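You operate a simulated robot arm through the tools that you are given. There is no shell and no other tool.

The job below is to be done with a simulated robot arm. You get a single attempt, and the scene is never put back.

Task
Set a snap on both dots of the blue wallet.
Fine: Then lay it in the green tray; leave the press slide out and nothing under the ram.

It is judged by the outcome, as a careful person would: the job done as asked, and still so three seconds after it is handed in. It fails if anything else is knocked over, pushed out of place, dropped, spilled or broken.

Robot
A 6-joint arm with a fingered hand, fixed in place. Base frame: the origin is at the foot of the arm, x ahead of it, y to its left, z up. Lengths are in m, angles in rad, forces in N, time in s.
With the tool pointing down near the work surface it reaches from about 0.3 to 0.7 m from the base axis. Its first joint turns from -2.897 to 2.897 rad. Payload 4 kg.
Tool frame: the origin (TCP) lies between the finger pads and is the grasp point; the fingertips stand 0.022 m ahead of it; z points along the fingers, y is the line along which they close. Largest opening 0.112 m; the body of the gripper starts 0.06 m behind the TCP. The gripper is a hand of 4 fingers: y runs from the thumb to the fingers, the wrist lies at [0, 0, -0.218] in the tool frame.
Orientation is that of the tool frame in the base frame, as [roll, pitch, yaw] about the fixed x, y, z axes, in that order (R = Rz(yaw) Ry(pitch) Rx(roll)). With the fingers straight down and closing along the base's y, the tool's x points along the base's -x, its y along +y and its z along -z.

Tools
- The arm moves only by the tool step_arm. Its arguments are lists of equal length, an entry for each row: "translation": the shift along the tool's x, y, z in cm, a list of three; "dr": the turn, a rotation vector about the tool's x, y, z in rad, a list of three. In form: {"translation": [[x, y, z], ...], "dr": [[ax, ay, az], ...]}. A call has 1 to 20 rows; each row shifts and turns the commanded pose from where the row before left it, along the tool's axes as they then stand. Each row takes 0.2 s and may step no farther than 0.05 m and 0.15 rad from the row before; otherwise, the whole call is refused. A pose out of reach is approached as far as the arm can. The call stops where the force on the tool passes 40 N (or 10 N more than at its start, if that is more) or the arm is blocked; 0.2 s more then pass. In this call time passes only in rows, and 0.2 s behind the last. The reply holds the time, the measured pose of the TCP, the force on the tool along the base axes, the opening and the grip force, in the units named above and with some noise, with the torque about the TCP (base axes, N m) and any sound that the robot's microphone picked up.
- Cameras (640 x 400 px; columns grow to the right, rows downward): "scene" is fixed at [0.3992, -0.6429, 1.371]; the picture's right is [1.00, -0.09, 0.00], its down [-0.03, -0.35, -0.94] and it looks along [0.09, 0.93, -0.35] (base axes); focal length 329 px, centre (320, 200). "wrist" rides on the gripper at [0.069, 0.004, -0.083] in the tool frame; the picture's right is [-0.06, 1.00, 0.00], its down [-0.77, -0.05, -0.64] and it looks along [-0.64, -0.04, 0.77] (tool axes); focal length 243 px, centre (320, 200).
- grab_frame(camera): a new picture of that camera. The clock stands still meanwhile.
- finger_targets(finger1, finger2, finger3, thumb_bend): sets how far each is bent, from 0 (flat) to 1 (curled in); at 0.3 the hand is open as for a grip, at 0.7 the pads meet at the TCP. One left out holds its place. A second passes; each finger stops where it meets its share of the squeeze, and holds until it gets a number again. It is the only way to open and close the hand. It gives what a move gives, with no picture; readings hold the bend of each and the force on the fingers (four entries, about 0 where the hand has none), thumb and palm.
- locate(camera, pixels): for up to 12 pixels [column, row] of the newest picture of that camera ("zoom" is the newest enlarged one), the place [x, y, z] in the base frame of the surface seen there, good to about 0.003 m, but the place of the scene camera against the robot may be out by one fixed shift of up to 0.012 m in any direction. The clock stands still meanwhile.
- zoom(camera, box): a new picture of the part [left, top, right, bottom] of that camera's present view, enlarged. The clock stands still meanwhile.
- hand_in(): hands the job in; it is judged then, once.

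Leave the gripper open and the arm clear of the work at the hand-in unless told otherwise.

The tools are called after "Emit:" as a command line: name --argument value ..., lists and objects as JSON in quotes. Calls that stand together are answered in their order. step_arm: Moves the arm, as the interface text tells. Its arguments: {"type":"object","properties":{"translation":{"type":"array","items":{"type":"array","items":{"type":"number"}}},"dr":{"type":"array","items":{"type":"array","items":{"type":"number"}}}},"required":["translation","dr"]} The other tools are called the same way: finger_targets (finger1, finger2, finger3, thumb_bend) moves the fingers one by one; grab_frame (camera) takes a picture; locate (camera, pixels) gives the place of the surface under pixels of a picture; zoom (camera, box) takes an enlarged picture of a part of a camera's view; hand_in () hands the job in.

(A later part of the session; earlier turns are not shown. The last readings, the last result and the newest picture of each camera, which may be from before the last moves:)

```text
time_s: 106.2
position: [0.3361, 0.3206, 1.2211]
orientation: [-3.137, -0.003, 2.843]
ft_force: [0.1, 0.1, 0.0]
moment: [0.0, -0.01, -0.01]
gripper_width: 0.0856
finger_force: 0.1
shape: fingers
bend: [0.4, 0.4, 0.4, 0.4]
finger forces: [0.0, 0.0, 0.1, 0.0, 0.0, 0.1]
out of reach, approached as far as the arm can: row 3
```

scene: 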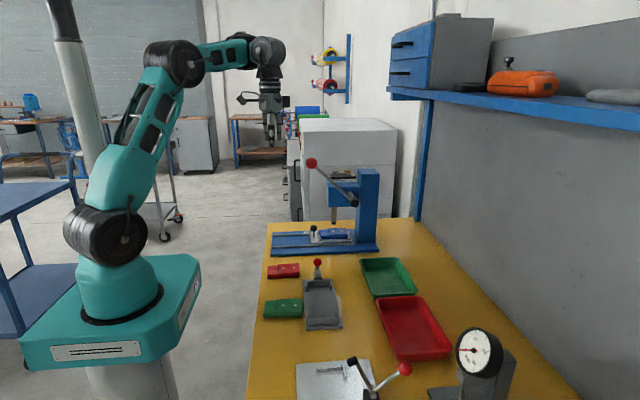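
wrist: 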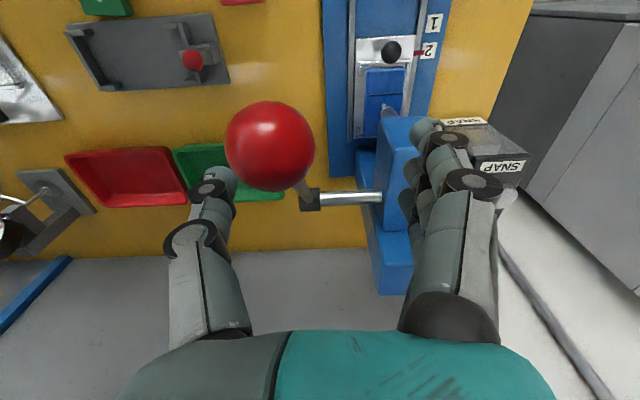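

Yaw is free, inward motion is not. Next test: tilt the fingers toward the robot by 0.3 and try moving inward again.

Emit:
step_arm --translation '[[0, 0, 0], [0, 0, 0], [2.0, 0, 0], [2.0, 0, 0]]' --dr '[[0, 0.15, 0], [0, 0.15, 0], [0, 0, 0], [0, 0, 0]]'

Emit:
grab_frame --camera "scene"

```text
time_s: 107.2
position: [0.2979, 0.3307, 1.2329]
orientation: [3.141, -0.306, 2.846]
ft_force: [-0.3, 0.2, 0.3]
moment: [-0.01, -0.01, -0.04]
gripper_width: 0.0858
finger_force: 0.0
shape: fingers
bend: [0.4, 0.4, 0.4, 0.4]
finger forces: [0.1, 0.0, 0.0, 0.0, 0.1, 0.1]
```

```text
taken
```

scene: 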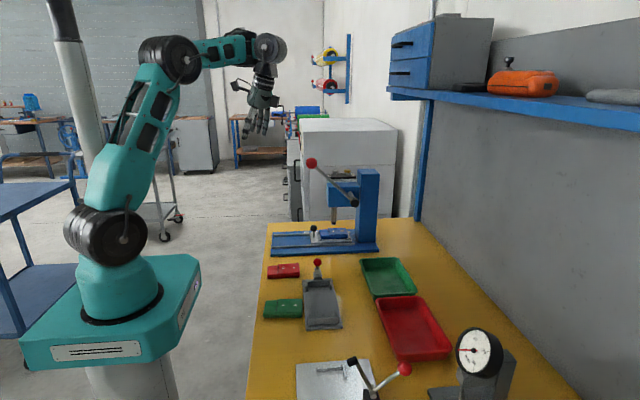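

With the fingers tilted inward it moves freely. I now test descending in this tilted pose, still in free space left of the bench items (x≈0.30, y≈0.33, z from 1.23 down).

Emit:
step_arm --translation '[[0, 0, 3.0], [0, 0, 3.0], [0, 0, 3.0]]' --dr '[[0, 0, 0], [0, 0, 0], [0, 0, 0]]'

Emit:
grab_frame --camera "scene"

```text
time_s: 108.0
position: [0.3007, 0.3547, 1.1949]
orientation: [-3.141, -0.304, 2.844]
ft_force: [-0.2, -0.1, -0.5]
moment: [-0.01, -0.02, 0.01]
gripper_width: 0.0856
finger_force: 0.0
shape: fingers
bend: [0.4, 0.4, 0.4, 0.4]
finger forces: [0.0, 0.1, 0.0, 0.0, 0.1, 0.1]
out of reach, approached as far as the arm can: row 1, 2, 3
```

```text
taken
```

scene: 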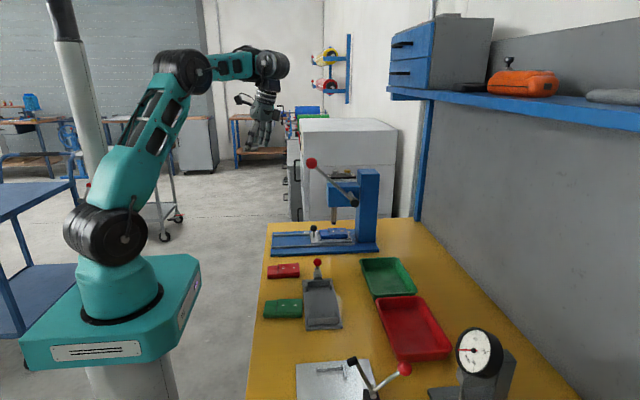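

Descending is limited here too. I'll retrace my way back: straighten the hand at a safe spot, return to the earlier transit pose (0.38, 0.465, 1.20), then to (0.398, 0.465, 1.133), and see from where descending works again.

Emit:
step_arm --translation '[[-1.89, 3.03, -1.38], [-1.89, 3.03, -1.38], [0, 0, 0], [0, 0, 0], [0, 0, 0], [0, 0, 0], [-1.03, 3.25, 0.3], [-1.03, 3.25, 0.3]]' --dr '[[0, 0, 0], [0, 0, 0], [0, -0.15, 0], [0, -0.15, 0], [0, 0, -0.15], [0, 0, -0.15], [0, 0, 0], [0, 0, 0]]'

Emit:
grab_frame --camera "scene"

```text
time_s: 109.8
position: [0.3815, 0.4651, 1.204]
orientation: [3.139, -0.001, -3.141]
ft_force: [-0.7, 0.3, 0.5]
moment: [0.03, 0.02, 0.02]
gripper_width: 0.086
finger_force: 0.1
shape: fingers
bend: [0.4, 0.4, 0.4, 0.4]
finger forces: [0.0, 0.0, 0.1, 0.0, 0.0, 0.0]
```

```text
taken
```

scene: 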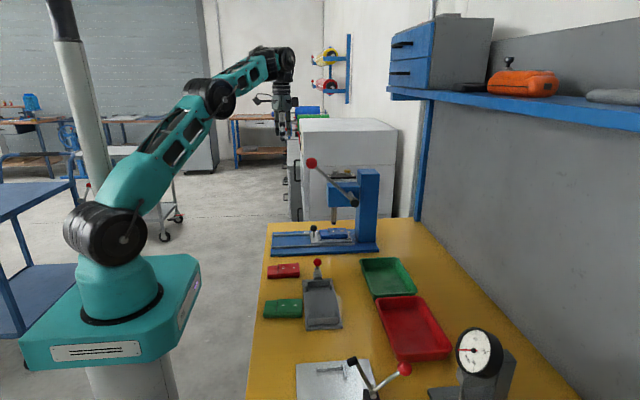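

No limit here. I go down to (0.398, 0.465, 1.133) as in my earlier route.

Emit:
step_arm --translation '[[-0.83, 0, 3.5], [-0.83, 0, 3.5]]' --dr '[[0, 0, 0], [0, 0, 0]]'

Emit:
zoom --camera "scene" --box '[180, 20, 310, 160]'

```text
time_s: 110.4
position: [0.3966, 0.4644, 1.1344]
orientation: [3.141, -0.004, -3.138]
ft_force: [0.2, -0.2, 0.1]
moment: [0.01, 0.01, -0.03]
gripper_width: 0.0855
finger_force: 0.0
shape: fingers
bend: [0.4, 0.4, 0.4, 0.4]
finger forces: [0.0, 0.0, 0.1, 0.0, 0.0, 0.0]
```

```text
2.86 times, centred on (245, 90) of scene
```

zoom: 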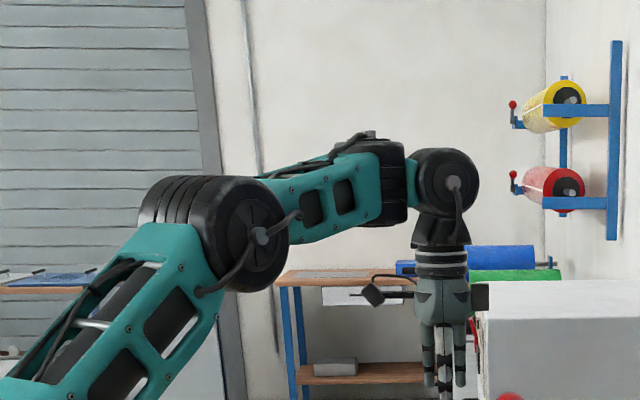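

The wrist looks normal here. I try descending from here by the reverse of my earlier rise, toward (0.437, 0.42, 1.0), in two steps.

Emit:
step_arm --translation '[[-0.96, -1.15, 3.4], [-0.96, -1.15, 3.4]]' --dr '[[0, 0, 0], [0, 0, 0]]'

Emit:
zoom --camera "scene" --box '[180, 40, 330, 190]'

```text
time_s: 111.0
position: [0.4144, 0.4414, 1.0648]
orientation: [3.137, -0.003, -3.14]
ft_force: [-0.4, 0.7, -0.6]
moment: [0.01, -0.03, -0.01]
gripper_width: 0.0858
finger_force: 0.0
shape: fingers
bend: [0.4, 0.4, 0.4, 0.4]
finger forces: [0.1, 0.0, 0.1, 0.0, 0.0, 0.0]
```

```text
2.67 times, centred on (255, 115) of scene
```

zoom: 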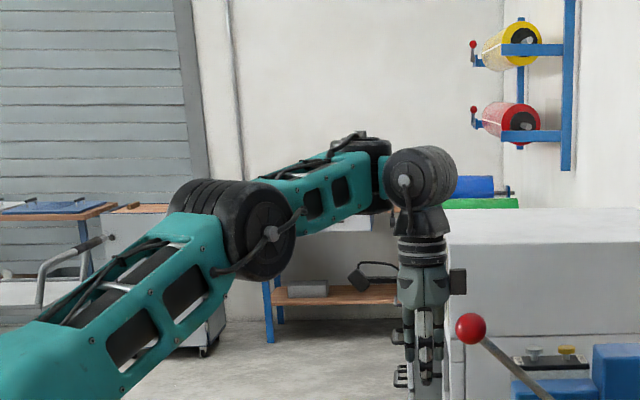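

No limit so far; the elbow is swung out to the side. I continue down along the earlier path to see whether the arm regains its earlier posture.

Emit:
step_arm --translation '[[1.5, -0.5, 3.4], [1.5, -0.5, 3.4]]' --dr '[[0, 0, 0], [0, 0, 0]]'

Emit:
grab_frame --camera "scene"

```text
time_s: 111.6
position: [0.4129, 0.4645, 1.0118]
orientation: [-3.141, -0.005, -3.141]
ft_force: [0.1, -0.2, 0.1]
moment: [0.04, -0.02, 0.0]
gripper_width: 0.0858
finger_force: 0.0
shape: fingers
bend: [0.4, 0.4, 0.4, 0.4]
finger forces: [0.0, 0.0, 0.0, 0.0, 0.0, 0.0]
out of reach, approached as far as the arm can: row 1, 2
```

```text
taken
```

scene: 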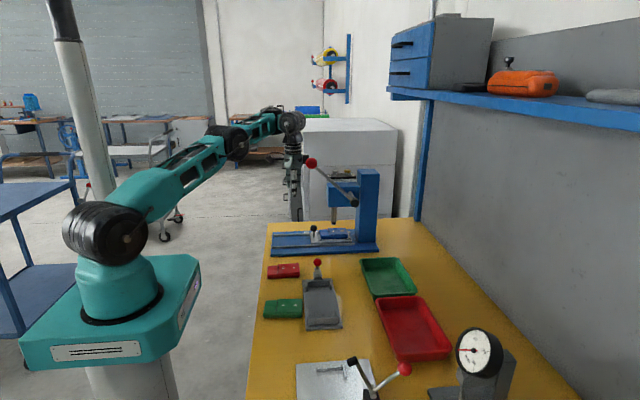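

Still limited when retracting. Earlier the tilted viewing pose (0.412, 0.48, 1.05) connected to the low region, so I go there with the 0.3 tilt and try descending along that earlier tilted path.

Emit:
step_arm --translation '[[0, 1.5, -3.7], [0, 0, 0], [0, 0, 0], [0, 0, 0]]' --dr '[[0, 0, 0], [0, -0.1, 0], [0, -0.1, 0], [0, -0.1, 0]]'

Emit:
step_arm --translation '[[0.05, -1.43, 2.97], [0.05, -1.43, 2.97]]' --dr '[[0, 0, 0], [0, 0, 0]]'

Emit:
zoom --camera "scene" --box '[180, 40, 330, 190]'

```text
time_s: 112.6
position: [0.4244, 0.494, 1.0564]
orientation: [-3.141, 0.296, -3.14]
ft_force: [0.1, 1.0, 0.3]
moment: [0.02, -0.01, 0.02]
gripper_width: 0.0857
finger_force: 0.0
shape: fingers
bend: [0.4, 0.4, 0.4, 0.4]
finger forces: [0.0, 0.0, 0.0, 0.0, 0.1, 0.0]
out of reach, approached as far as the arm can: row 3, 4
```

```text
time_s: 113.2
position: [0.4554, 0.4894, 1.0056]
orientation: [3.141, 0.294, -3.14]
ft_force: [-0.2, 0.5, 0.6]
moment: [0.01, 0.03, -0.01]
gripper_width: 0.0858
finger_force: 0.2
shape: fingers
bend: [0.4, 0.4, 0.4, 0.4]
finger forces: [0.0, 0.0, 0.1, 0.1, 0.1, 0.0]
out of reach, approached as far as the arm can: row 1, 2
```

```text
2.67 times, centred on (255, 115) of scene
```

zoom: 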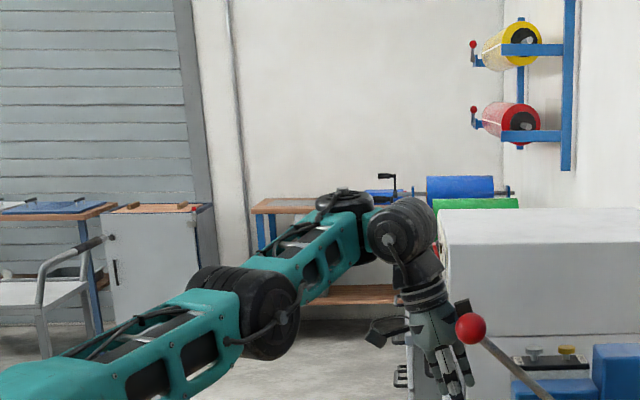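

The arm is still limited. Before trying more, I return to a free area (0.39, 0.46, 1.13), straighten the tilt, and then try turning the wrist (yaw) through a larger angle to see if the arm changes posture.

Emit:
step_arm --translation '[[0.0, 0, -3.0], [0.0, 0, -3.0], [0, 0, 0], [0, 0, 0], [0, 0, 0], [2.0, -1.0, -2.0]]' --dr '[[0, 0, 0], [0, 0, 0], [0, 0.1, 0], [0, 0.1, 0], [0, 0.095, 0], [0, 0, 0]]'

Emit:
zoom --camera "scene" --box '[180, 40, 330, 190]'

```text
time_s: 114.6
position: [0.4182, 0.4776, 1.0815]
orientation: [3.141, 0.0, -3.139]
ft_force: [0.5, 0.7, 0.5]
moment: [-0.01, 0.01, 0.01]
gripper_width: 0.0859
finger_force: 0.1
shape: fingers
bend: [0.4, 0.4, 0.4, 0.4]
finger forces: [0.1, 0.0, 0.0, 0.1, 0.0, 0.1]
```

```text
2.67 times, centred on (255, 115) of scene
```

zoom: 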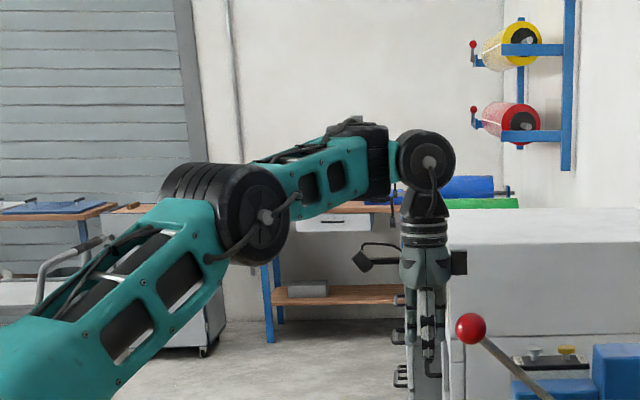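

Descending is still limited in this posture. I move to a freer spot (0.375, 0.46, 1.15) and rotate the wrist through 1.5 rad one way to see whether the arm's posture changes.

Emit:
step_arm --translation '[[2.2, -0.9, -3.4], [2.1, -0.9, -3.4], [0, 0, 0], [0, 0, 0], [0, 0, 0], [0, 0, 0], [0, 0, 0], [0, 0, 0], [0, 0, 0], [0, 0, 0], [0, 0, 0], [0, 0, 0]]' --dr '[[0, 0, 0], [0, 0, 0], [0, 0, 0.15], [0, 0, 0.15], [0, 0, 0.15], [0, 0, 0.15], [0, 0, 0.15], [0, 0, 0.15], [0, 0, 0.15], [0, 0, 0.15], [0, 0, 0.15], [0, 0, 0.15]]'

Emit:
zoom --camera "scene" --box '[180, 20, 330, 170]'

```text
time_s: 117.2
position: [0.375, 0.4596, 1.15]
orientation: [3.139, -0.002, 1.644]
ft_force: [-0.9, 0.5, -0.2]
moment: [-0.02, 0.02, -0.01]
gripper_width: 0.0858
finger_force: 0.0
shape: fingers
bend: [0.4, 0.4, 0.4, 0.4]
finger forces: [0.0, 0.0, 0.0, 0.0, 0.0, 0.0]
```

```text
2.67 times, centred on (255, 95) of scene
```

zoom: 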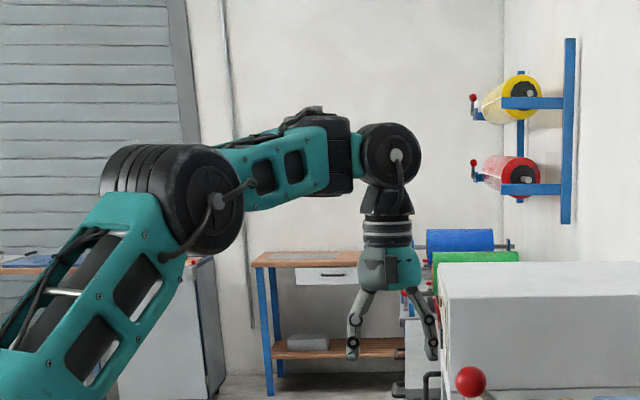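

Rotation fine, hand now turned 90°. I test descending 9 cm here with this yaw.

Emit:
step_arm --translation '[[0, 0, 3.0], [0, 0, 3.0], [0, 0, 3.0]]' --dr '[[0, 0, 0], [0, 0, 0], [0, 0, 0]]'

Emit:
zoom --camera "scene" --box '[180, 20, 330, 170]'

```text
time_s: 118.0
position: [0.3811, 0.4657, 1.0621]
orientation: [-3.141, 0.001, 1.646]
ft_force: [0.5, 0.5, 0.7]
moment: [0.01, 0.04, 0.02]
gripper_width: 0.0856
finger_force: 0.2
shape: fingers
bend: [0.4, 0.4, 0.4, 0.4]
finger forces: [0.0, 0.1, 0.0, 0.0, 0.0, 0.0]
out of reach, approached as far as the arm can: row 3
```

```text
2.67 times, centred on (255, 95) of scene
```

zoom: 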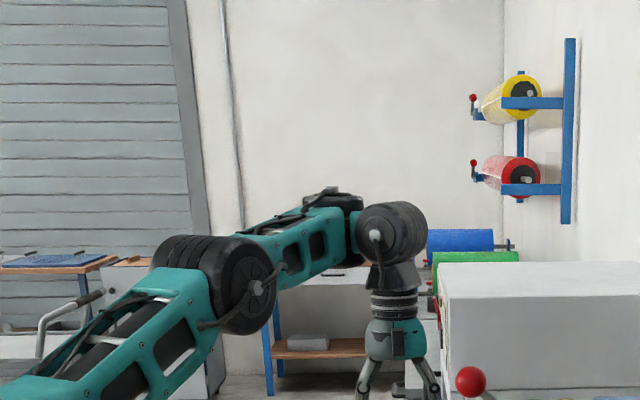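

At the limit again. In my first cycle the arm touched its upper full-stretch limit at about (0.39, 0.46, 1.22) before the lever, after which everything below worked. I restore the yaw and repeat exactly that: up at (0.40, 0.469) to the limit.

Emit:
step_arm --translation '[[0, 0, -3.5], [0, 0, -3.5], [0, 0, 0], [0, 0, 0], [0, 0, 0], [0, 0, 0], [0, 0, 0], [0, 0, 0], [0, 0, 0], [0, 0, 0], [0, 0, 0], [0, 0, 0], [-1.9, 0.3, 0], [0, 0, -3.0], [0, 0, -3.0], [0, 0, -3.0]]' --dr '[[0, 0, 0], [0, 0, 0], [0, 0, -0.15], [0, 0, -0.15], [0, 0, -0.15], [0, 0, -0.15], [0, 0, -0.15], [0, 0, -0.15], [0, 0, -0.15], [0, 0, -0.15], [0, 0, -0.15], [0, 0, -0.15], [0, 0, 0], [0, 0, 0], [0, 0, 0], [0, 0, 0]]'

Emit:
grab_frame --camera "scene"

```text
time_s: 121.4
position: [0.3934, 0.4587, 1.219]
orientation: [-3.141, 0.0, -3.139]
ft_force: [-0.2, -0.8, 0.6]
moment: [-0.02, -0.03, -0.03]
gripper_width: 0.0854
finger_force: 0.1
shape: fingers
bend: [0.4, 0.4, 0.4, 0.4]
finger forces: [0.0, 0.0, 0.1, 0.0, 0.0, 0.1]
out of reach, approached as far as the arm can: row 16
```

```text
taken
```

scene: 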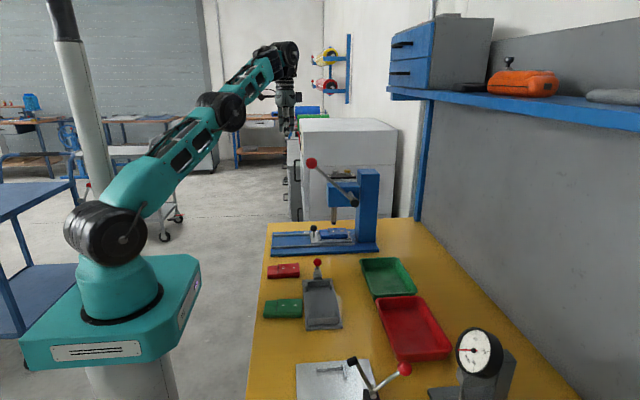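

At the stretch limit as in the first cycle. I repeat the first-cycle move to (0.42, 0.308, 1.218) and look at the posture.

Emit:
step_arm --translation '[[-0.7, -3.8, 0], [-0.7, -3.8, 0], [-0.7, -3.8, 0], [-0.7, -3.7, 0]]' --dr '[[0, 0, 0], [0, 0, 0], [0, 0, 0], [0, 0, 0]]'

Emit:
grab_frame --camera "scene"

```text
time_s: 122.4
position: [0.4218, 0.3099, 1.2164]
orientation: [3.139, 0.002, -3.137]
ft_force: [-0.1, 0.0, 0.1]
moment: [0.01, 0.03, 0.01]
gripper_width: 0.0857
finger_force: 0.0
shape: fingers
bend: [0.4, 0.4, 0.4, 0.4]
finger forces: [0.0, 0.0, 0.1, 0.0, 0.0, 0.0]
```

```text
taken
```

scene: 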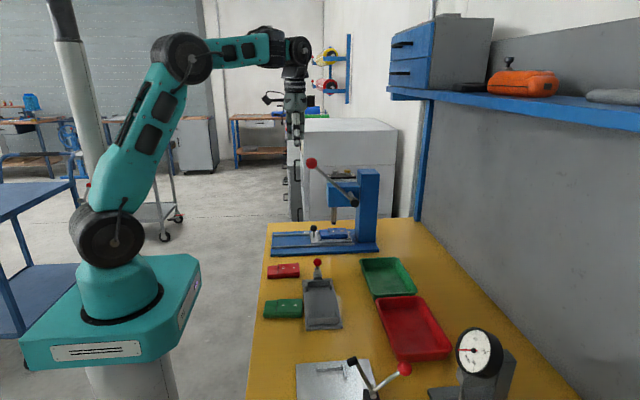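

The posture now looks different (shoulder turned, forearm pointing along +x). I test by moving over the lever ball (x≈0.463) and descending in small steps.

Emit:
step_arm --translation '[[-4.1, 0.2, 0], [0, 0, 3.0], [0, 0, 2.8]]' --dr '[[0, 0, 0], [0, 0, 0], [0, 0, 0]]'

Emit:
grab_frame --camera "scene"

```text
time_s: 123.2
position: [0.4631, 0.3112, 1.159]
orientation: [3.14, -0.001, -3.137]
ft_force: [0.0, 0.1, 0.8]
moment: [-0.01, 0.0, 0.0]
gripper_width: 0.0857
finger_force: 0.1
shape: fingers
bend: [0.4, 0.4, 0.4, 0.4]
finger forces: [0.0, 0.0, 0.1, 0.1, 0.1, 0.0]
```

```text
taken
```

scene: 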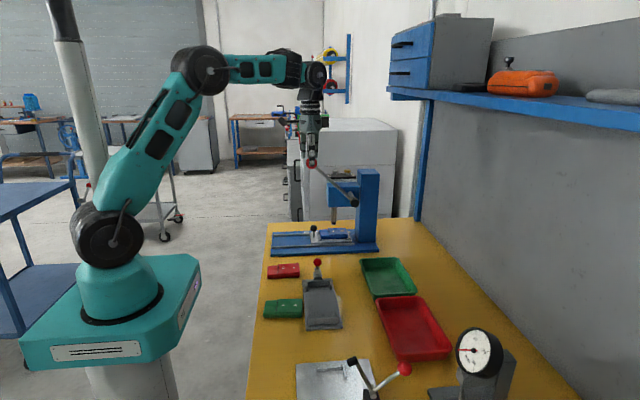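

Posture is different from the bad one (elbow higher). I continue the descent around the ball to z≈1.088.

Emit:
step_arm --translation '[[0, 0, 3.0], [0, 0, 2.5], [0, 0, 1.6]]' --dr '[[0, 0, 0], [0, 0, 0], [0, 0, 0]]'

Emit:
grab_frame --camera "wrist"

Emit:
zoom --camera "scene" --box '[310, 205, 360, 245]'

```text
time_s: 124.0
position: [0.4644, 0.3125, 1.0891]
orientation: [3.141, 0.001, -3.137]
ft_force: [-0.5, -0.1, -0.4]
moment: [0.0, 0.03, 0.0]
gripper_width: 0.0855
finger_force: 0.1
shape: fingers
bend: [0.4, 0.4, 0.4, 0.4]
finger forces: [0.0, 0.0, 0.1, 0.0, 0.1, 0.0]
```

```text
taken
```

wrist: 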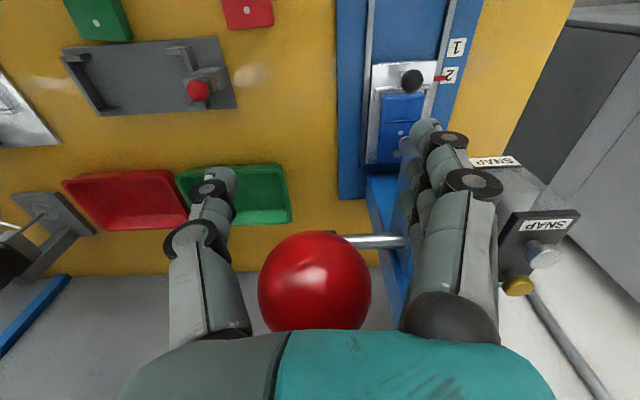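

```text
10.00 times, centred on (335, 225) of scene
```

zoom: 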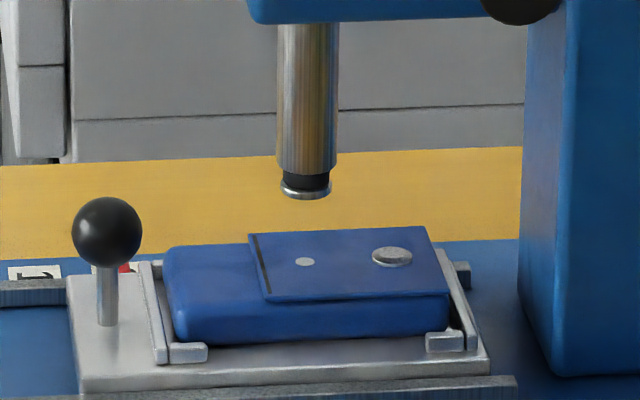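

The good posture is back with no limit reported; the snap is still on the ram and the inner dot under it. I now follow the arc as in the first stroke, checking after two steps.

Emit:
step_arm --translation '[[0.4, 0, 0.9], [1.08, 0, 1.23]]' --dr '[[0, 0, 0], [0, 0, 0]]'

```text
time_s: 124.6
position: [0.4491, 0.3115, 1.0667]
orientation: [3.138, 0.001, -3.138]
ft_force: [-3.2, -0.2, 5.5]
moment: [0.04, -0.19, 0.0]
gripper_width: 0.0856
finger_force: 2.4
shape: fingers
bend: [0.4, 0.4, 0.4, 0.4]
finger forces: [0.0, 0.0, 0.0, 0.0, 0.0, 5.1]
```

Palm contact 5 N, on track as in the first stroke. I continue the arc.

Emit:
step_arm --translation '[[0.95, 0, 1.37], [0.77, 0, 1.44], [0.65, 0, 1.51]]' --dr '[[0, 0, 0], [0, 0, 0], [0, 0, 0]]'

Emit:
zoom --camera "scene" --box '[310, 205, 360, 245]'

```text
time_s: 125.4
position: [0.4261, 0.3129, 1.0242]
orientation: [3.14, 0.003, -3.14]
ft_force: [-4.9, -0.8, 6.4]
moment: [0.0, -0.39, 0.01]
gripper_width: 0.0857
finger_force: 3.3
shape: fingers
bend: [0.4, 0.4, 0.4, 0.4]
finger forces: [0.0, 0.0, 0.1, 0.1, 0.4, 6.6]
```

```text
10.00 times, centred on (335, 225) of scene
```

zoom: 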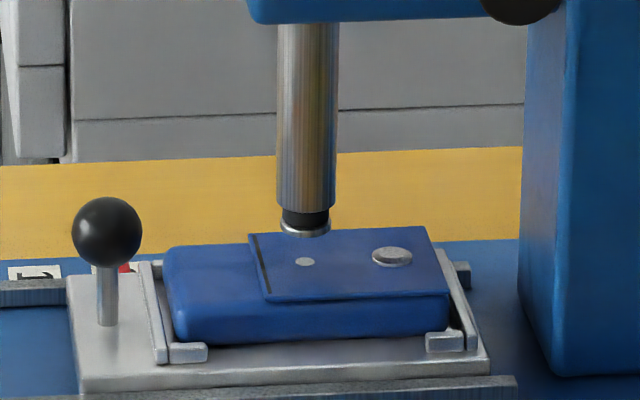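

The snap is coming down right over the inner dot (305,262). I continue in the same steps.

Emit:
step_arm --translation '[[0.51, 0, 1.55], [0.38, 0, 1.59], [0.13, 0, 0.8], [0.1, 0, 0.8]]' --dr '[[0, 0, 0], [0, 0, 0], [0, 0, 0], [0, 0, 0]]'

Emit:
zoom --camera "scene" --box '[310, 205, 360, 245]'

```text
time_s: 126.4
position: [0.4137, 0.3123, 0.9765]
orientation: [3.141, 0.002, -3.138]
ft_force: [-4.7, 0.7, 6.1]
moment: [-0.02, -0.34, -0.02]
gripper_width: 0.086
finger_force: 3.0
shape: fingers
bend: [0.4, 0.4, 0.4, 0.4]
finger forces: [0.1, 0.0, 0.1, 0.0, 0.4, 6.0]
```

```text
10.00 times, centred on (335, 225) of scene
```

zoom: 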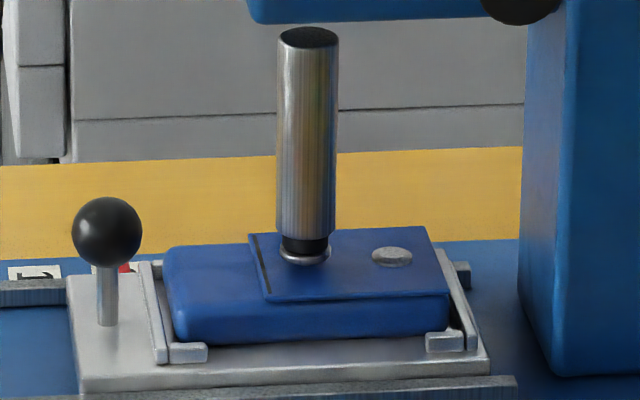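

The snap is on the dot. I press it home as before: 2.4 cm more in small steps until the force rises.

Emit:
step_arm --translation '[[0.05, 0, 0.6], [0.03, 0, 0.6], [0, 0, 0.6], [0, 0, 0.6]]' --dr '[[0, 0, 0], [0, 0, 0], [0, 0, 0], [0, 0, 0]]'

```text
time_s: 127.4
position: [0.4132, 0.3145, 0.9544]
orientation: [3.137, 0.007, -3.139]
ft_force: [-10.0, -2.6, 38.1]
moment: [0.09, -0.63, 0.0]
gripper_width: 0.0856
finger_force: 18.8
shape: fingers
bend: [0.4, 0.4, 0.4, 0.4]
finger forces: [0.0, 0.1, 0.1, 0.0, 1.1, 37.4]
```

Same 38 N bottoming as before. I add the same final 1.5 mm push as in the first stroke.

Emit:
step_arm --translation '[[0, 0, 0.15]]' --dr '[[0, 0, 0]]'

Emit:
step_arm --translation '[[-0.1, 0, -1.6], [-0.15, 0, -1.6], [-0.3, 0, -1.6], [-0.45, 0, -1.55]]' --dr '[[0, 0, 0], [0, 0, 0], [0, 0, 0], [0, 0, 0]]'

Emit:
zoom --camera "scene" --box '[310, 205, 360, 245]'

```text
time_s: 127.8
position: [0.4155, 0.3143, 0.9573]
orientation: [3.133, 0.008, -3.14]
ft_force: [-7.4, -4.4, 20.7]
moment: [0.3, -0.39, 0.02]
gripper_width: 0.0856
finger_force: 11.0
shape: fingers
bend: [0.4, 0.4, 0.4, 0.4]
finger forces: [0.1, 0.0, 0.1, 0.1, 1.7, 19.9]
stopped in row 1: the force on the tool passed its limit at 52 N (the readings are from after the stop); the commanded pose is now the measured one
```

```text
time_s: 128.8
position: [0.4243, 0.3127, 1.018]
orientation: [3.135, 0.007, -3.138]
ft_force: [2.9, 0.7, 2.5]
moment: [-0.03, 0.19, 0.02]
gripper_width: 0.086
finger_force: 1.6
shape: fingers
bend: [0.4, 0.4, 0.4, 0.4]
finger forces: [0.0, 0.0, 0.0, 0.1, 0.1, 2.5]
```

```text
10.00 times, centred on (335, 225) of scene
```

zoom: 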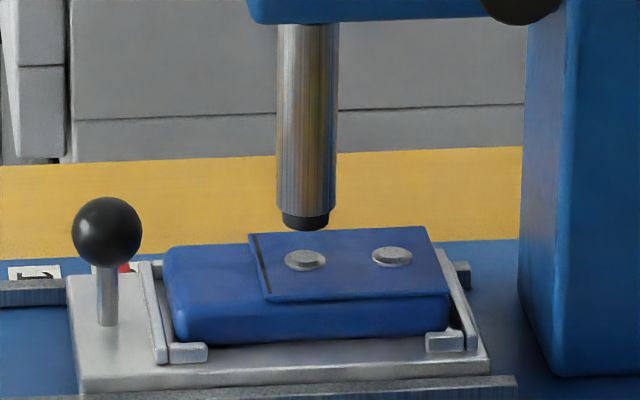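

Both snaps are set on the dots. I let the lever return fully and lift the hand off the ball.

Emit:
step_arm --translation '[[-0.6, 0, -1.5], [-0.75, 0, -1.45], [-0.85, 0, -1.4], [-0.9, 0, -1.35], [-0.9, 0, -1.3], [0, 0, -2.0], [0, 0, -3.5], [0, 0, -4.0], [0, 0, -2.0]]' --dr '[[0, 0, 0], [0, 0, 0], [0, 0, 0], [0, 0, 0], [0, 0, 0], [0, 0, 0], [0, 0, 0], [0, 0, 0], [0, 0, 0]]'

Emit:
zoom --camera "scene" --box '[260, 110, 390, 250]'

```text
time_s: 130.8
position: [0.4634, 0.312, 1.2019]
orientation: [3.137, 0.007, -3.139]
ft_force: [0.3, 1.0, -0.1]
moment: [-0.01, 0.0, -0.02]
gripper_width: 0.0857
finger_force: 0.1
shape: fingers
bend: [0.4, 0.4, 0.4, 0.4]
finger forces: [0.0, 0.0, 0.0, 0.1, 0.1, 0.0]
```

```text
2.86 times, centred on (325, 180) of scene
```

zoom: 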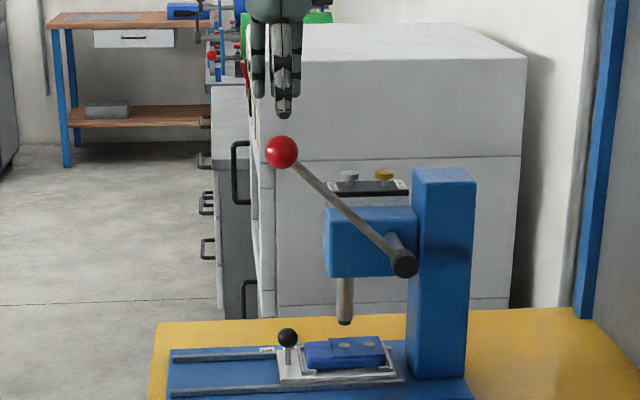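

Lever is up. Now I go back to the slide knob along the same route that worked before.

Emit:
step_arm --translation '[[4.2, 0, 0], [4.2, 0, 0], [0, 3.65, 0], [0, 3.65, 0], [0, 3.65, 0], [0, 0, 4.6], [0, 0, 4.6], [0, 0, 4.6], [0, 0, 4.6], [0, 0, 4.6], [0, 0, 0], [0, 0, 0], [0, 0, 0]]' --dr '[[0, 0, 0], [0, 0, 0], [0, 0, 0], [0, 0, 0], [0, 0, 0], [0, 0, 0], [0, 0, 0], [0, 0, 0], [0, 0, 0], [0, 0, 0], [0, -0.1, 0], [0, -0.1, 0], [0, -0.1, 0]]'

Emit:
finger_targets --finger1 0.45 --finger2 0.45 --finger3 0.45 --thumb_bend 0.45

Emit:
grab_frame --camera "wrist"

Emit:
locate --camera "wrist" --pixels '[[318, 160], [318, 155], [318, 165], [320, 180]]'

```text
time_s: 133.6
position: [0.3806, 0.4228, 0.9737]
orientation: [3.135, 0.308, -3.139]
ft_force: [0.3, 0.0, -0.5]
moment: [-0.01, -0.02, -0.03]
gripper_width: 0.0855
finger_force: 0.1
shape: fingers
bend: [0.4, 0.4, 0.4, 0.4]
finger forces: [0.0, 0.0, 0.0, 0.0, 0.0, 0.0]
```

```text
time_s: 134.6
position: [0.3814, 0.423, 0.9721]
orientation: [3.134, 0.308, -3.139]
ft_force: [-0.1, -0.3, 0.7]
moment: [0.0, 0.01, -0.01]
gripper_width: 0.0724
finger_force: 0.1
shape: fingers
bend: [0.45, 0.45, 0.45, 0.45]
finger forces: [0.0, 0.0, 0.1, 0.0, 0.1, 0.1]
```

```text
taken
```

wrist: 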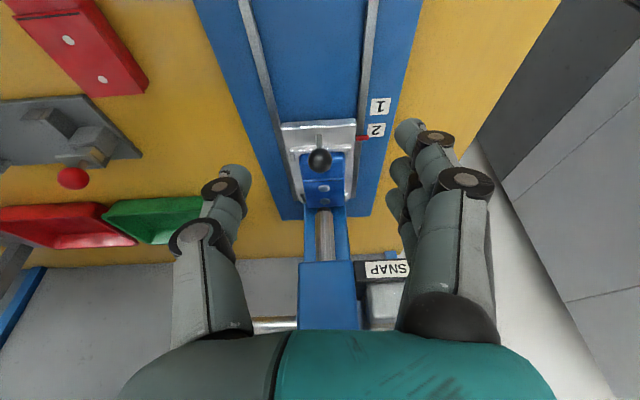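

```text
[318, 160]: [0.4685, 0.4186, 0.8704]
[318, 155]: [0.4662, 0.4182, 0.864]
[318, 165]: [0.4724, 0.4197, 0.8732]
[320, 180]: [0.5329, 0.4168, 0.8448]
```

Knob is at x≈0.475. I approach it along the tool axis (the reverse of my last withdrawal), first the stand-off point.

Emit:
step_arm --translation '[[-2.98, -0.05, -0.12], [-2.98, -0.05, -0.12], [0, 0, 3.1], [0, 0, 3.1]]' --dr '[[0, 0, 0], [0, 0, 0], [0, 0, 0], [0, 0, 0]]'

Emit:
grab_frame --camera "wrist"

Emit:
zoom --camera "scene" --box '[265, 180, 365, 260]'

```text
time_s: 135.6
position: [0.4524, 0.4229, 0.9341]
orientation: [3.137, 0.307, -3.14]
ft_force: [0.7, -0.2, -0.9]
moment: [0.02, 0.0, 0.04]
gripper_width: 0.0722
finger_force: 0.0
shape: fingers
bend: [0.45, 0.45, 0.45, 0.45]
finger forces: [0.0, 0.1, 0.0, 0.0, 0.0, 0.1]
```

```text
taken
```

wrist: 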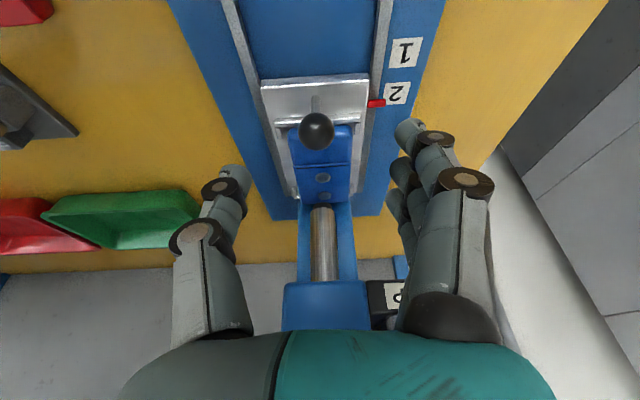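

```text
5.00 times, centred on (315, 220) of scene
```

zoom: 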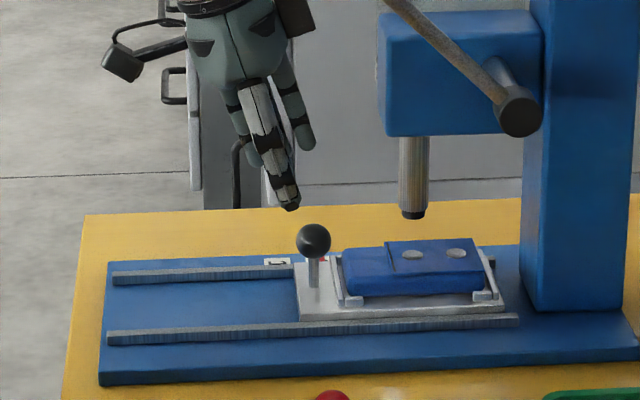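

Aligned. I continue the last 6 cm along the tool axis and grip the knob.

Emit:
step_arm --translation '[[0, -0.08, 3.1], [0, -0.05, 3.2]]' --dr '[[0, 0, 0], [0, 0, 0]]'

Emit:
finger_targets --finger1 0.72 --finger2 0.66 --finger3 0.72 --thumb_bend 0.66

Emit:
zoom --camera "scene" --box '[265, 180, 365, 260]'

```text
time_s: 136.2
position: [0.4732, 0.42, 0.875]
orientation: [3.137, 0.308, -3.14]
ft_force: [0.3, 0.4, -0.2]
moment: [0.01, 0.03, -0.03]
gripper_width: 0.0725
finger_force: 0.1
shape: fingers
bend: [0.45, 0.45, 0.45, 0.45]
finger forces: [0.0, 0.0, 0.0, 0.0, 0.0, 0.0]
```

```text
time_s: 137.2
position: [0.4735, 0.421, 0.8748]
orientation: [3.134, 0.307, -3.139]
ft_force: [1.7, 0.1, -2.3]
moment: [-0.01, 0.01, -0.04]
gripper_width: 0.0152
finger_force: 2.7
shape: fingers
bend: [0.72, 0.62, 0.72, 0.64]
finger forces: [0.1, 2.6, 0.3, 0.0, 4.0, 0.1]
```

```text
5.00 times, centred on (315, 220) of scene
```

zoom: 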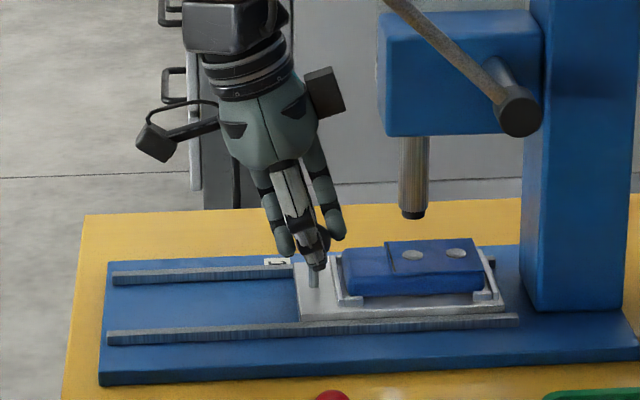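

Gripped. I pull the slide out (−x) 13.2 cm smoothly.

Emit:
step_arm --translation '[[0.95, 0, -0.302], [1.43, 0, -0.453], [1.907, 0, -0.604], [1.907, 0, -0.604], [1.907, 0, -0.604], [1.907, 0, -0.604], [1.43, 0, -0.453], [1.14, 0, -0.36]]' --dr '[[0, 0, 0], [0, 0, 0], [0, 0, 0], [0, 0, 0], [0, 0, 0], [0, 0, 0], [0, 0, 0], [0, 0, 0]]'

Emit:
zoom --camera "scene" --box '[250, 190, 340, 260]'

```text
time_s: 139.0
position: [0.3402, 0.4206, 0.8744]
orientation: [3.134, 0.307, -3.137]
ft_force: [-2.0, -2.2, 2.5]
moment: [-0.05, 0.05, -0.03]
gripper_width: 0.0156
finger_force: 3.1
shape: fingers
bend: [0.72, 0.63, 0.72, 0.64]
finger forces: [0.0, 2.1, 0.1, 0.0, 4.5, 0.0]
```

```text
5.71 times, centred on (295, 225) of scene
```

zoom: 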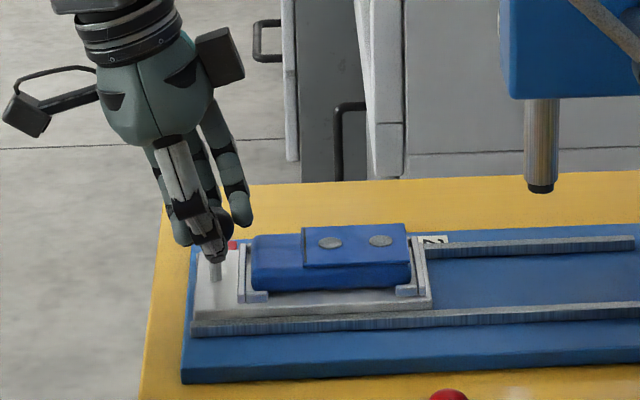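

Almost at the stop; I pull 4 mm more, then release the knob.

Emit:
step_arm --translation '[[0.4, 0, -0.12]]' --dr '[[0, 0, 0]]'

Emit:
finger_targets --finger1 0.45 --finger2 0.45 --finger3 0.45 --thumb_bend 0.45

Emit:
zoom --camera "scene" --box '[250, 190, 340, 260]'

```text
time_s: 139.4
position: [0.3375, 0.4204, 0.874]
orientation: [3.135, 0.31, -3.142]
ft_force: [5.3, -3.9, 1.7]
moment: [-0.01, -0.07, 0.03]
gripper_width: 0.0157
finger_force: 4.7
shape: fingers
bend: [0.72, 0.63, 0.72, 0.64]
finger forces: [0.0, 1.9, 1.9, 0.0, 4.9, 0.0]
```

```text
time_s: 140.4
position: [0.3369, 0.4213, 0.873]
orientation: [3.134, 0.307, -3.139]
ft_force: [0.1, 0.4, 0.3]
moment: [-0.03, 0.02, 0.0]
gripper_width: 0.0709
finger_force: 0.1
shape: fingers
bend: [0.45, 0.45, 0.45, 0.45]
finger forces: [0.0, 0.1, 0.0, 0.0, 0.0, 0.1]
```

```text
5.71 times, centred on (295, 225) of scene
```

zoom: 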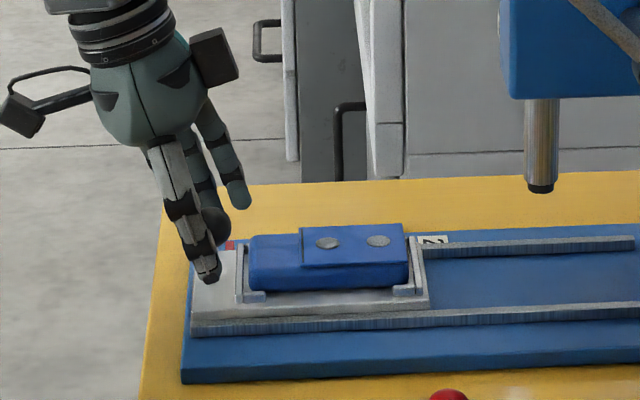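

Slide is fully out. I rise, remove the tilt, and go above the wallet (x≈0.41).

Emit:
step_arm --translation '[[-0.907, 0, -2.86], [-0.907, 0, -2.86], [-0.907, 0, -2.86], [0, 0, 0], [0, 0, 0], [0, 0, 0], [-3.65, 0.03, 0], [-3.65, 0.03, 0]]' --dr '[[0, 0, 0], [0, 0, 0], [0, 0, 0], [0, 0.1025, 0], [0, 0.1025, 0], [0, 0.1025, 0], [0, 0, 0], [0, 0, 0]]'

Emit:
grab_frame --camera "wrist"

```text
time_s: 142.2
position: [0.4103, 0.4209, 0.9652]
orientation: [3.134, -0.001, -3.138]
ft_force: [0.5, -0.5, -1.0]
moment: [0.01, 0.0, 0.0]
gripper_width: 0.071
finger_force: 0.0
shape: fingers
bend: [0.45, 0.45, 0.45, 0.45]
finger forces: [0.1, 0.0, 0.1, 0.0, 0.0, 0.1]
```

```text
taken
```

wrist: 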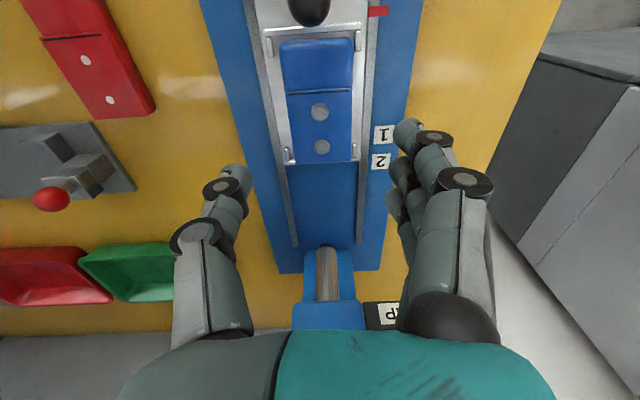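

Both snaps visible on the wallet (320,112) and (322,147). I descend to gripping height (z≈0.857).

Emit:
step_arm --translation '[[0, 0.05, 4.5], [0, 0, 4.0], [0, 0, 1.6], [0, 0, 0.7]]' --dr '[[0, 0, 0], [0, 0, 0], [0, 0, 0], [0, 0, 0]]'

Emit:
grab_frame --camera "wrist"

```text
time_s: 143.2
position: [0.4106, 0.4241, 0.8573]
orientation: [3.133, -0.001, -3.139]
ft_force: [0.0, 0.1, 0.6]
moment: [-0.03, 0.0, 0.0]
gripper_width: 0.0707
finger_force: 0.2
shape: fingers
bend: [0.45, 0.45, 0.45, 0.45]
finger forces: [0.0, 0.0, 0.0, 0.0, 0.0, 0.0]
```

```text
taken
```

wrist: 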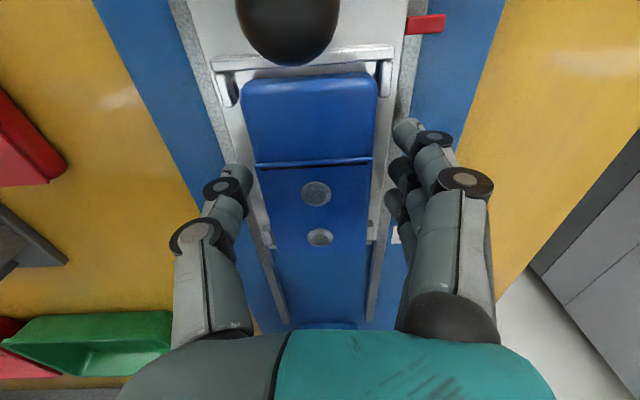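

The hand is ~2.5 mm too far +y; I shift it back and close on the wallet.

Emit:
step_arm --translation '[[0, -0.25, 0]]' --dr '[[0, 0, 0]]'

Emit:
finger_targets --finger1 0.58 --finger2 0.58 --finger3 0.58 --thumb_bend 0.58

Emit:
grab_frame --camera "wrist"

```text
time_s: 143.6
position: [0.4101, 0.4208, 0.8575]
orientation: [3.135, 0.0, -3.138]
ft_force: [0.0, 0.2, 0.6]
moment: [0.04, -0.02, 0.0]
gripper_width: 0.0709
finger_force: 0.2
shape: fingers
bend: [0.45, 0.45, 0.45, 0.45]
finger forces: [0.1, 0.1, 0.0, 0.0, 0.0, 0.1]
```

```text
time_s: 144.6
position: [0.4103, 0.4206, 0.8561]
orientation: [3.133, 0.001, -3.139]
ft_force: [-0.1, 0.6, 0.3]
moment: [0.0, 0.02, -0.03]
gripper_width: 0.0546
finger_force: 7.6
shape: fingers
bend: [0.53, 0.53, 0.53, 0.53]
finger forces: [2.6, 2.4, 2.6, 0.0, 7.5, 0.0]
```

```text
taken
```

wrist: 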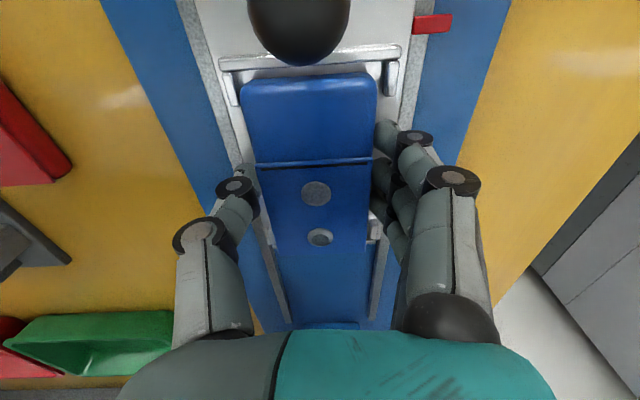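

Gripped firmly. I lift straight up and check that only the wallet comes along.

Emit:
step_arm --translation '[[0, 0, -1.0], [0, 0, -2.0], [0, 0, -3.5], [0, 0, -4.0]]' --dr '[[0, 0, 0], [0, 0, 0], [0, 0, 0], [0, 0, 0]]'

Emit:
zoom --camera "scene" --box '[250, 140, 390, 260]'

```text
time_s: 145.6
position: [0.4106, 0.4172, 0.9594]
orientation: [3.136, 0.0, -3.137]
ft_force: [0.0, -0.3, -0.2]
moment: [0.02, 0.04, 0.0]
gripper_width: 0.0543
finger_force: 7.2
shape: fingers
bend: [0.53, 0.53, 0.53, 0.53]
finger forces: [2.5, 2.5, 2.4, 0.1, 7.4, 0.1]
```

```text
3.33 times, centred on (320, 200) of scene
```

zoom: 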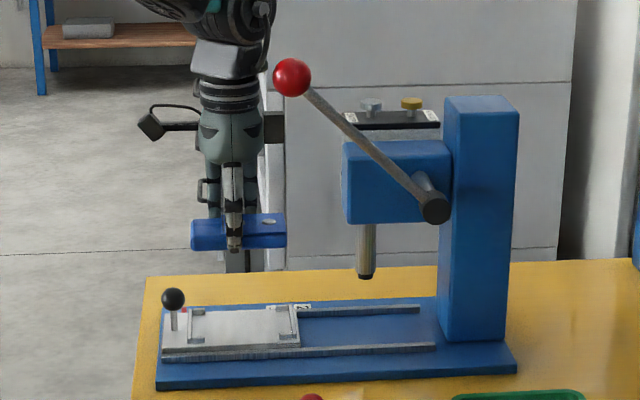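

The wallet is lifted level; slide remains out and empty. I carry it back to x≈0.33, then over to y≈0.17 (clear of the lever ball), at z≈0.96.

Emit:
step_arm --translation '[[4.0, 0, 0], [4.0, 0, 0], [0, -4.1, -0.2], [0, -4.1, -0.2], [0, -4.1, -0.2], [0, -4.1, -0.2], [0, -4.1, -0.2], [0, -4.1, -0.2]]' --dr '[[0, 0, 0], [0, 0, 0], [0, 0, 0], [0, 0, 0], [0, 0, 0], [0, 0, 0], [0, 0, 0], [0, 0, 0]]'

Emit:
grab_frame --camera "wrist"

Emit:
grab_frame --camera "scene"

```text
time_s: 147.4
position: [0.333, 0.1716, 0.9699]
orientation: [3.136, -0.002, -3.137]
ft_force: [0.6, 0.8, -1.2]
moment: [-0.02, -0.01, -0.01]
gripper_width: 0.0542
finger_force: 7.9
shape: fingers
bend: [0.53, 0.53, 0.53, 0.53]
finger forces: [2.4, 2.5, 2.5, 0.0, 7.4, 0.0]
```

```text
taken
```

wrist: 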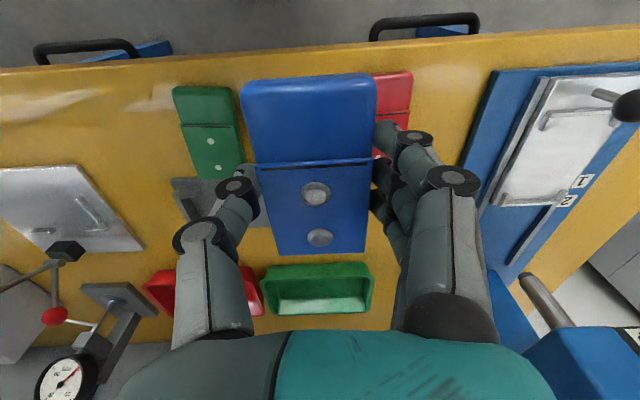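

```text
taken
```

scene: 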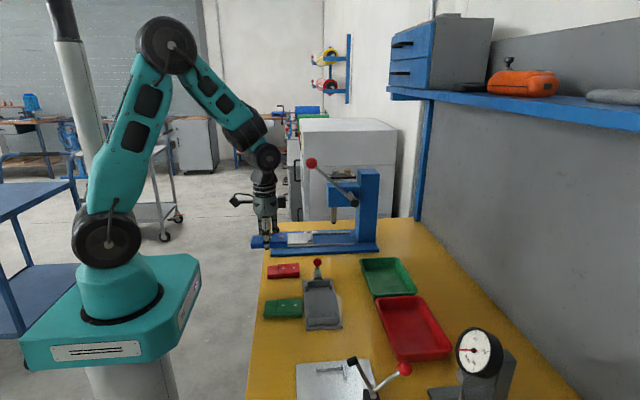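

I locate the green tray's rim and floor in the wrist view: rim corners near (264,268), (370,265), (268,325), (371,318) and floor points.

Emit:
locate --camera "wrist" --pixels '[[264, 270], [370, 266], [262, 318], [373, 316], [320, 268], [320, 300], [320, 308], [290, 306], [350, 303], [320, 285], [277, 290], [360, 288]]'

Emit:
zoom --camera "scene" --box '[345, 245, 465, 375]'

Emit:
locate --camera "zoom" --pixels '[[55, 55], [190, 55], [100, 165], [225, 140], [130, 100], [160, 130], [120, 75], [200, 140]]'

```text
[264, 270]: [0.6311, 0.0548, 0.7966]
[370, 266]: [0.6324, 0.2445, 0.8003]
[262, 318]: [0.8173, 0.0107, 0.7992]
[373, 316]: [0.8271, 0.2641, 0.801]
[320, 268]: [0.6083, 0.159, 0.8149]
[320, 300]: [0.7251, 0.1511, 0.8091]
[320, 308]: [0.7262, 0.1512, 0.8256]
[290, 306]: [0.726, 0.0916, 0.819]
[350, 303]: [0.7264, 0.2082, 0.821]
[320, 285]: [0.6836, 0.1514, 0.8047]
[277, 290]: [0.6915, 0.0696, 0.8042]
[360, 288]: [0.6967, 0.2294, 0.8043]
```

```text
3.08 times, centred on (405, 310) of scene
```

zoom: 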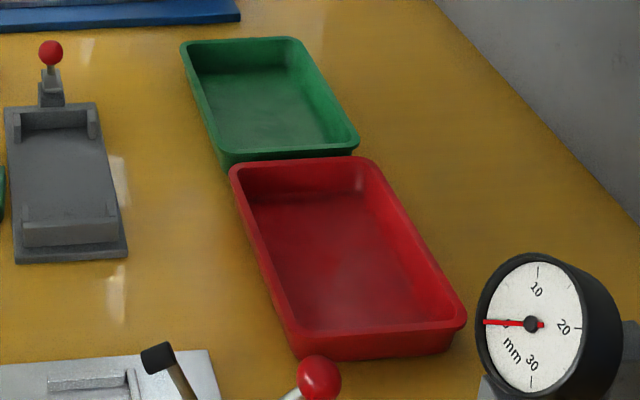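

```text
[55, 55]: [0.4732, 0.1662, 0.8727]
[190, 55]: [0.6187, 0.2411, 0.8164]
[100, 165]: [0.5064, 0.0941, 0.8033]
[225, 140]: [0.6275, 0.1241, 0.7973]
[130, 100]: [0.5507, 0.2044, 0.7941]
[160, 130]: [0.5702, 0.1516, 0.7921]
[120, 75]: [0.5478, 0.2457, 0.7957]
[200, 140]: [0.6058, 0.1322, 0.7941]
```

The green tray spans about x 0.607–0.735, y 0.06–0.24, floor z≈0.804. Its long side is along y, so I'll turn the wallet 90°. I move closer to (0.47, 0.15, 1.04) to see the tray well first.

Emit:
step_arm --translation '[[-3.4, -0.5, -1.8], [-3.4, -0.5, -1.8], [-3.4, -0.6, -1.7], [-3.4, -0.5, -1.7]]' --dr '[[0, 0, 0], [0, 0, 0], [0, 0, 0], [0, 0, 0]]'

Emit:
grab_frame --camera "wrist"

```text
time_s: 148.4
position: [0.4694, 0.1513, 1.0424]
orientation: [3.134, 0.001, -3.138]
ft_force: [0.3, -0.1, 0.8]
moment: [0.01, 0.0, 0.03]
gripper_width: 0.0542
finger_force: 7.8
shape: fingers
bend: [0.53, 0.53, 0.53, 0.53]
finger forces: [2.4, 2.5, 2.3, 0.0, 7.3, 0.1]
```

```text
taken
```

wrist: 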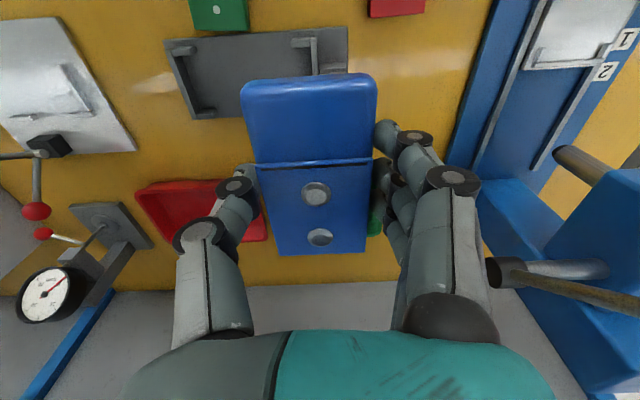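

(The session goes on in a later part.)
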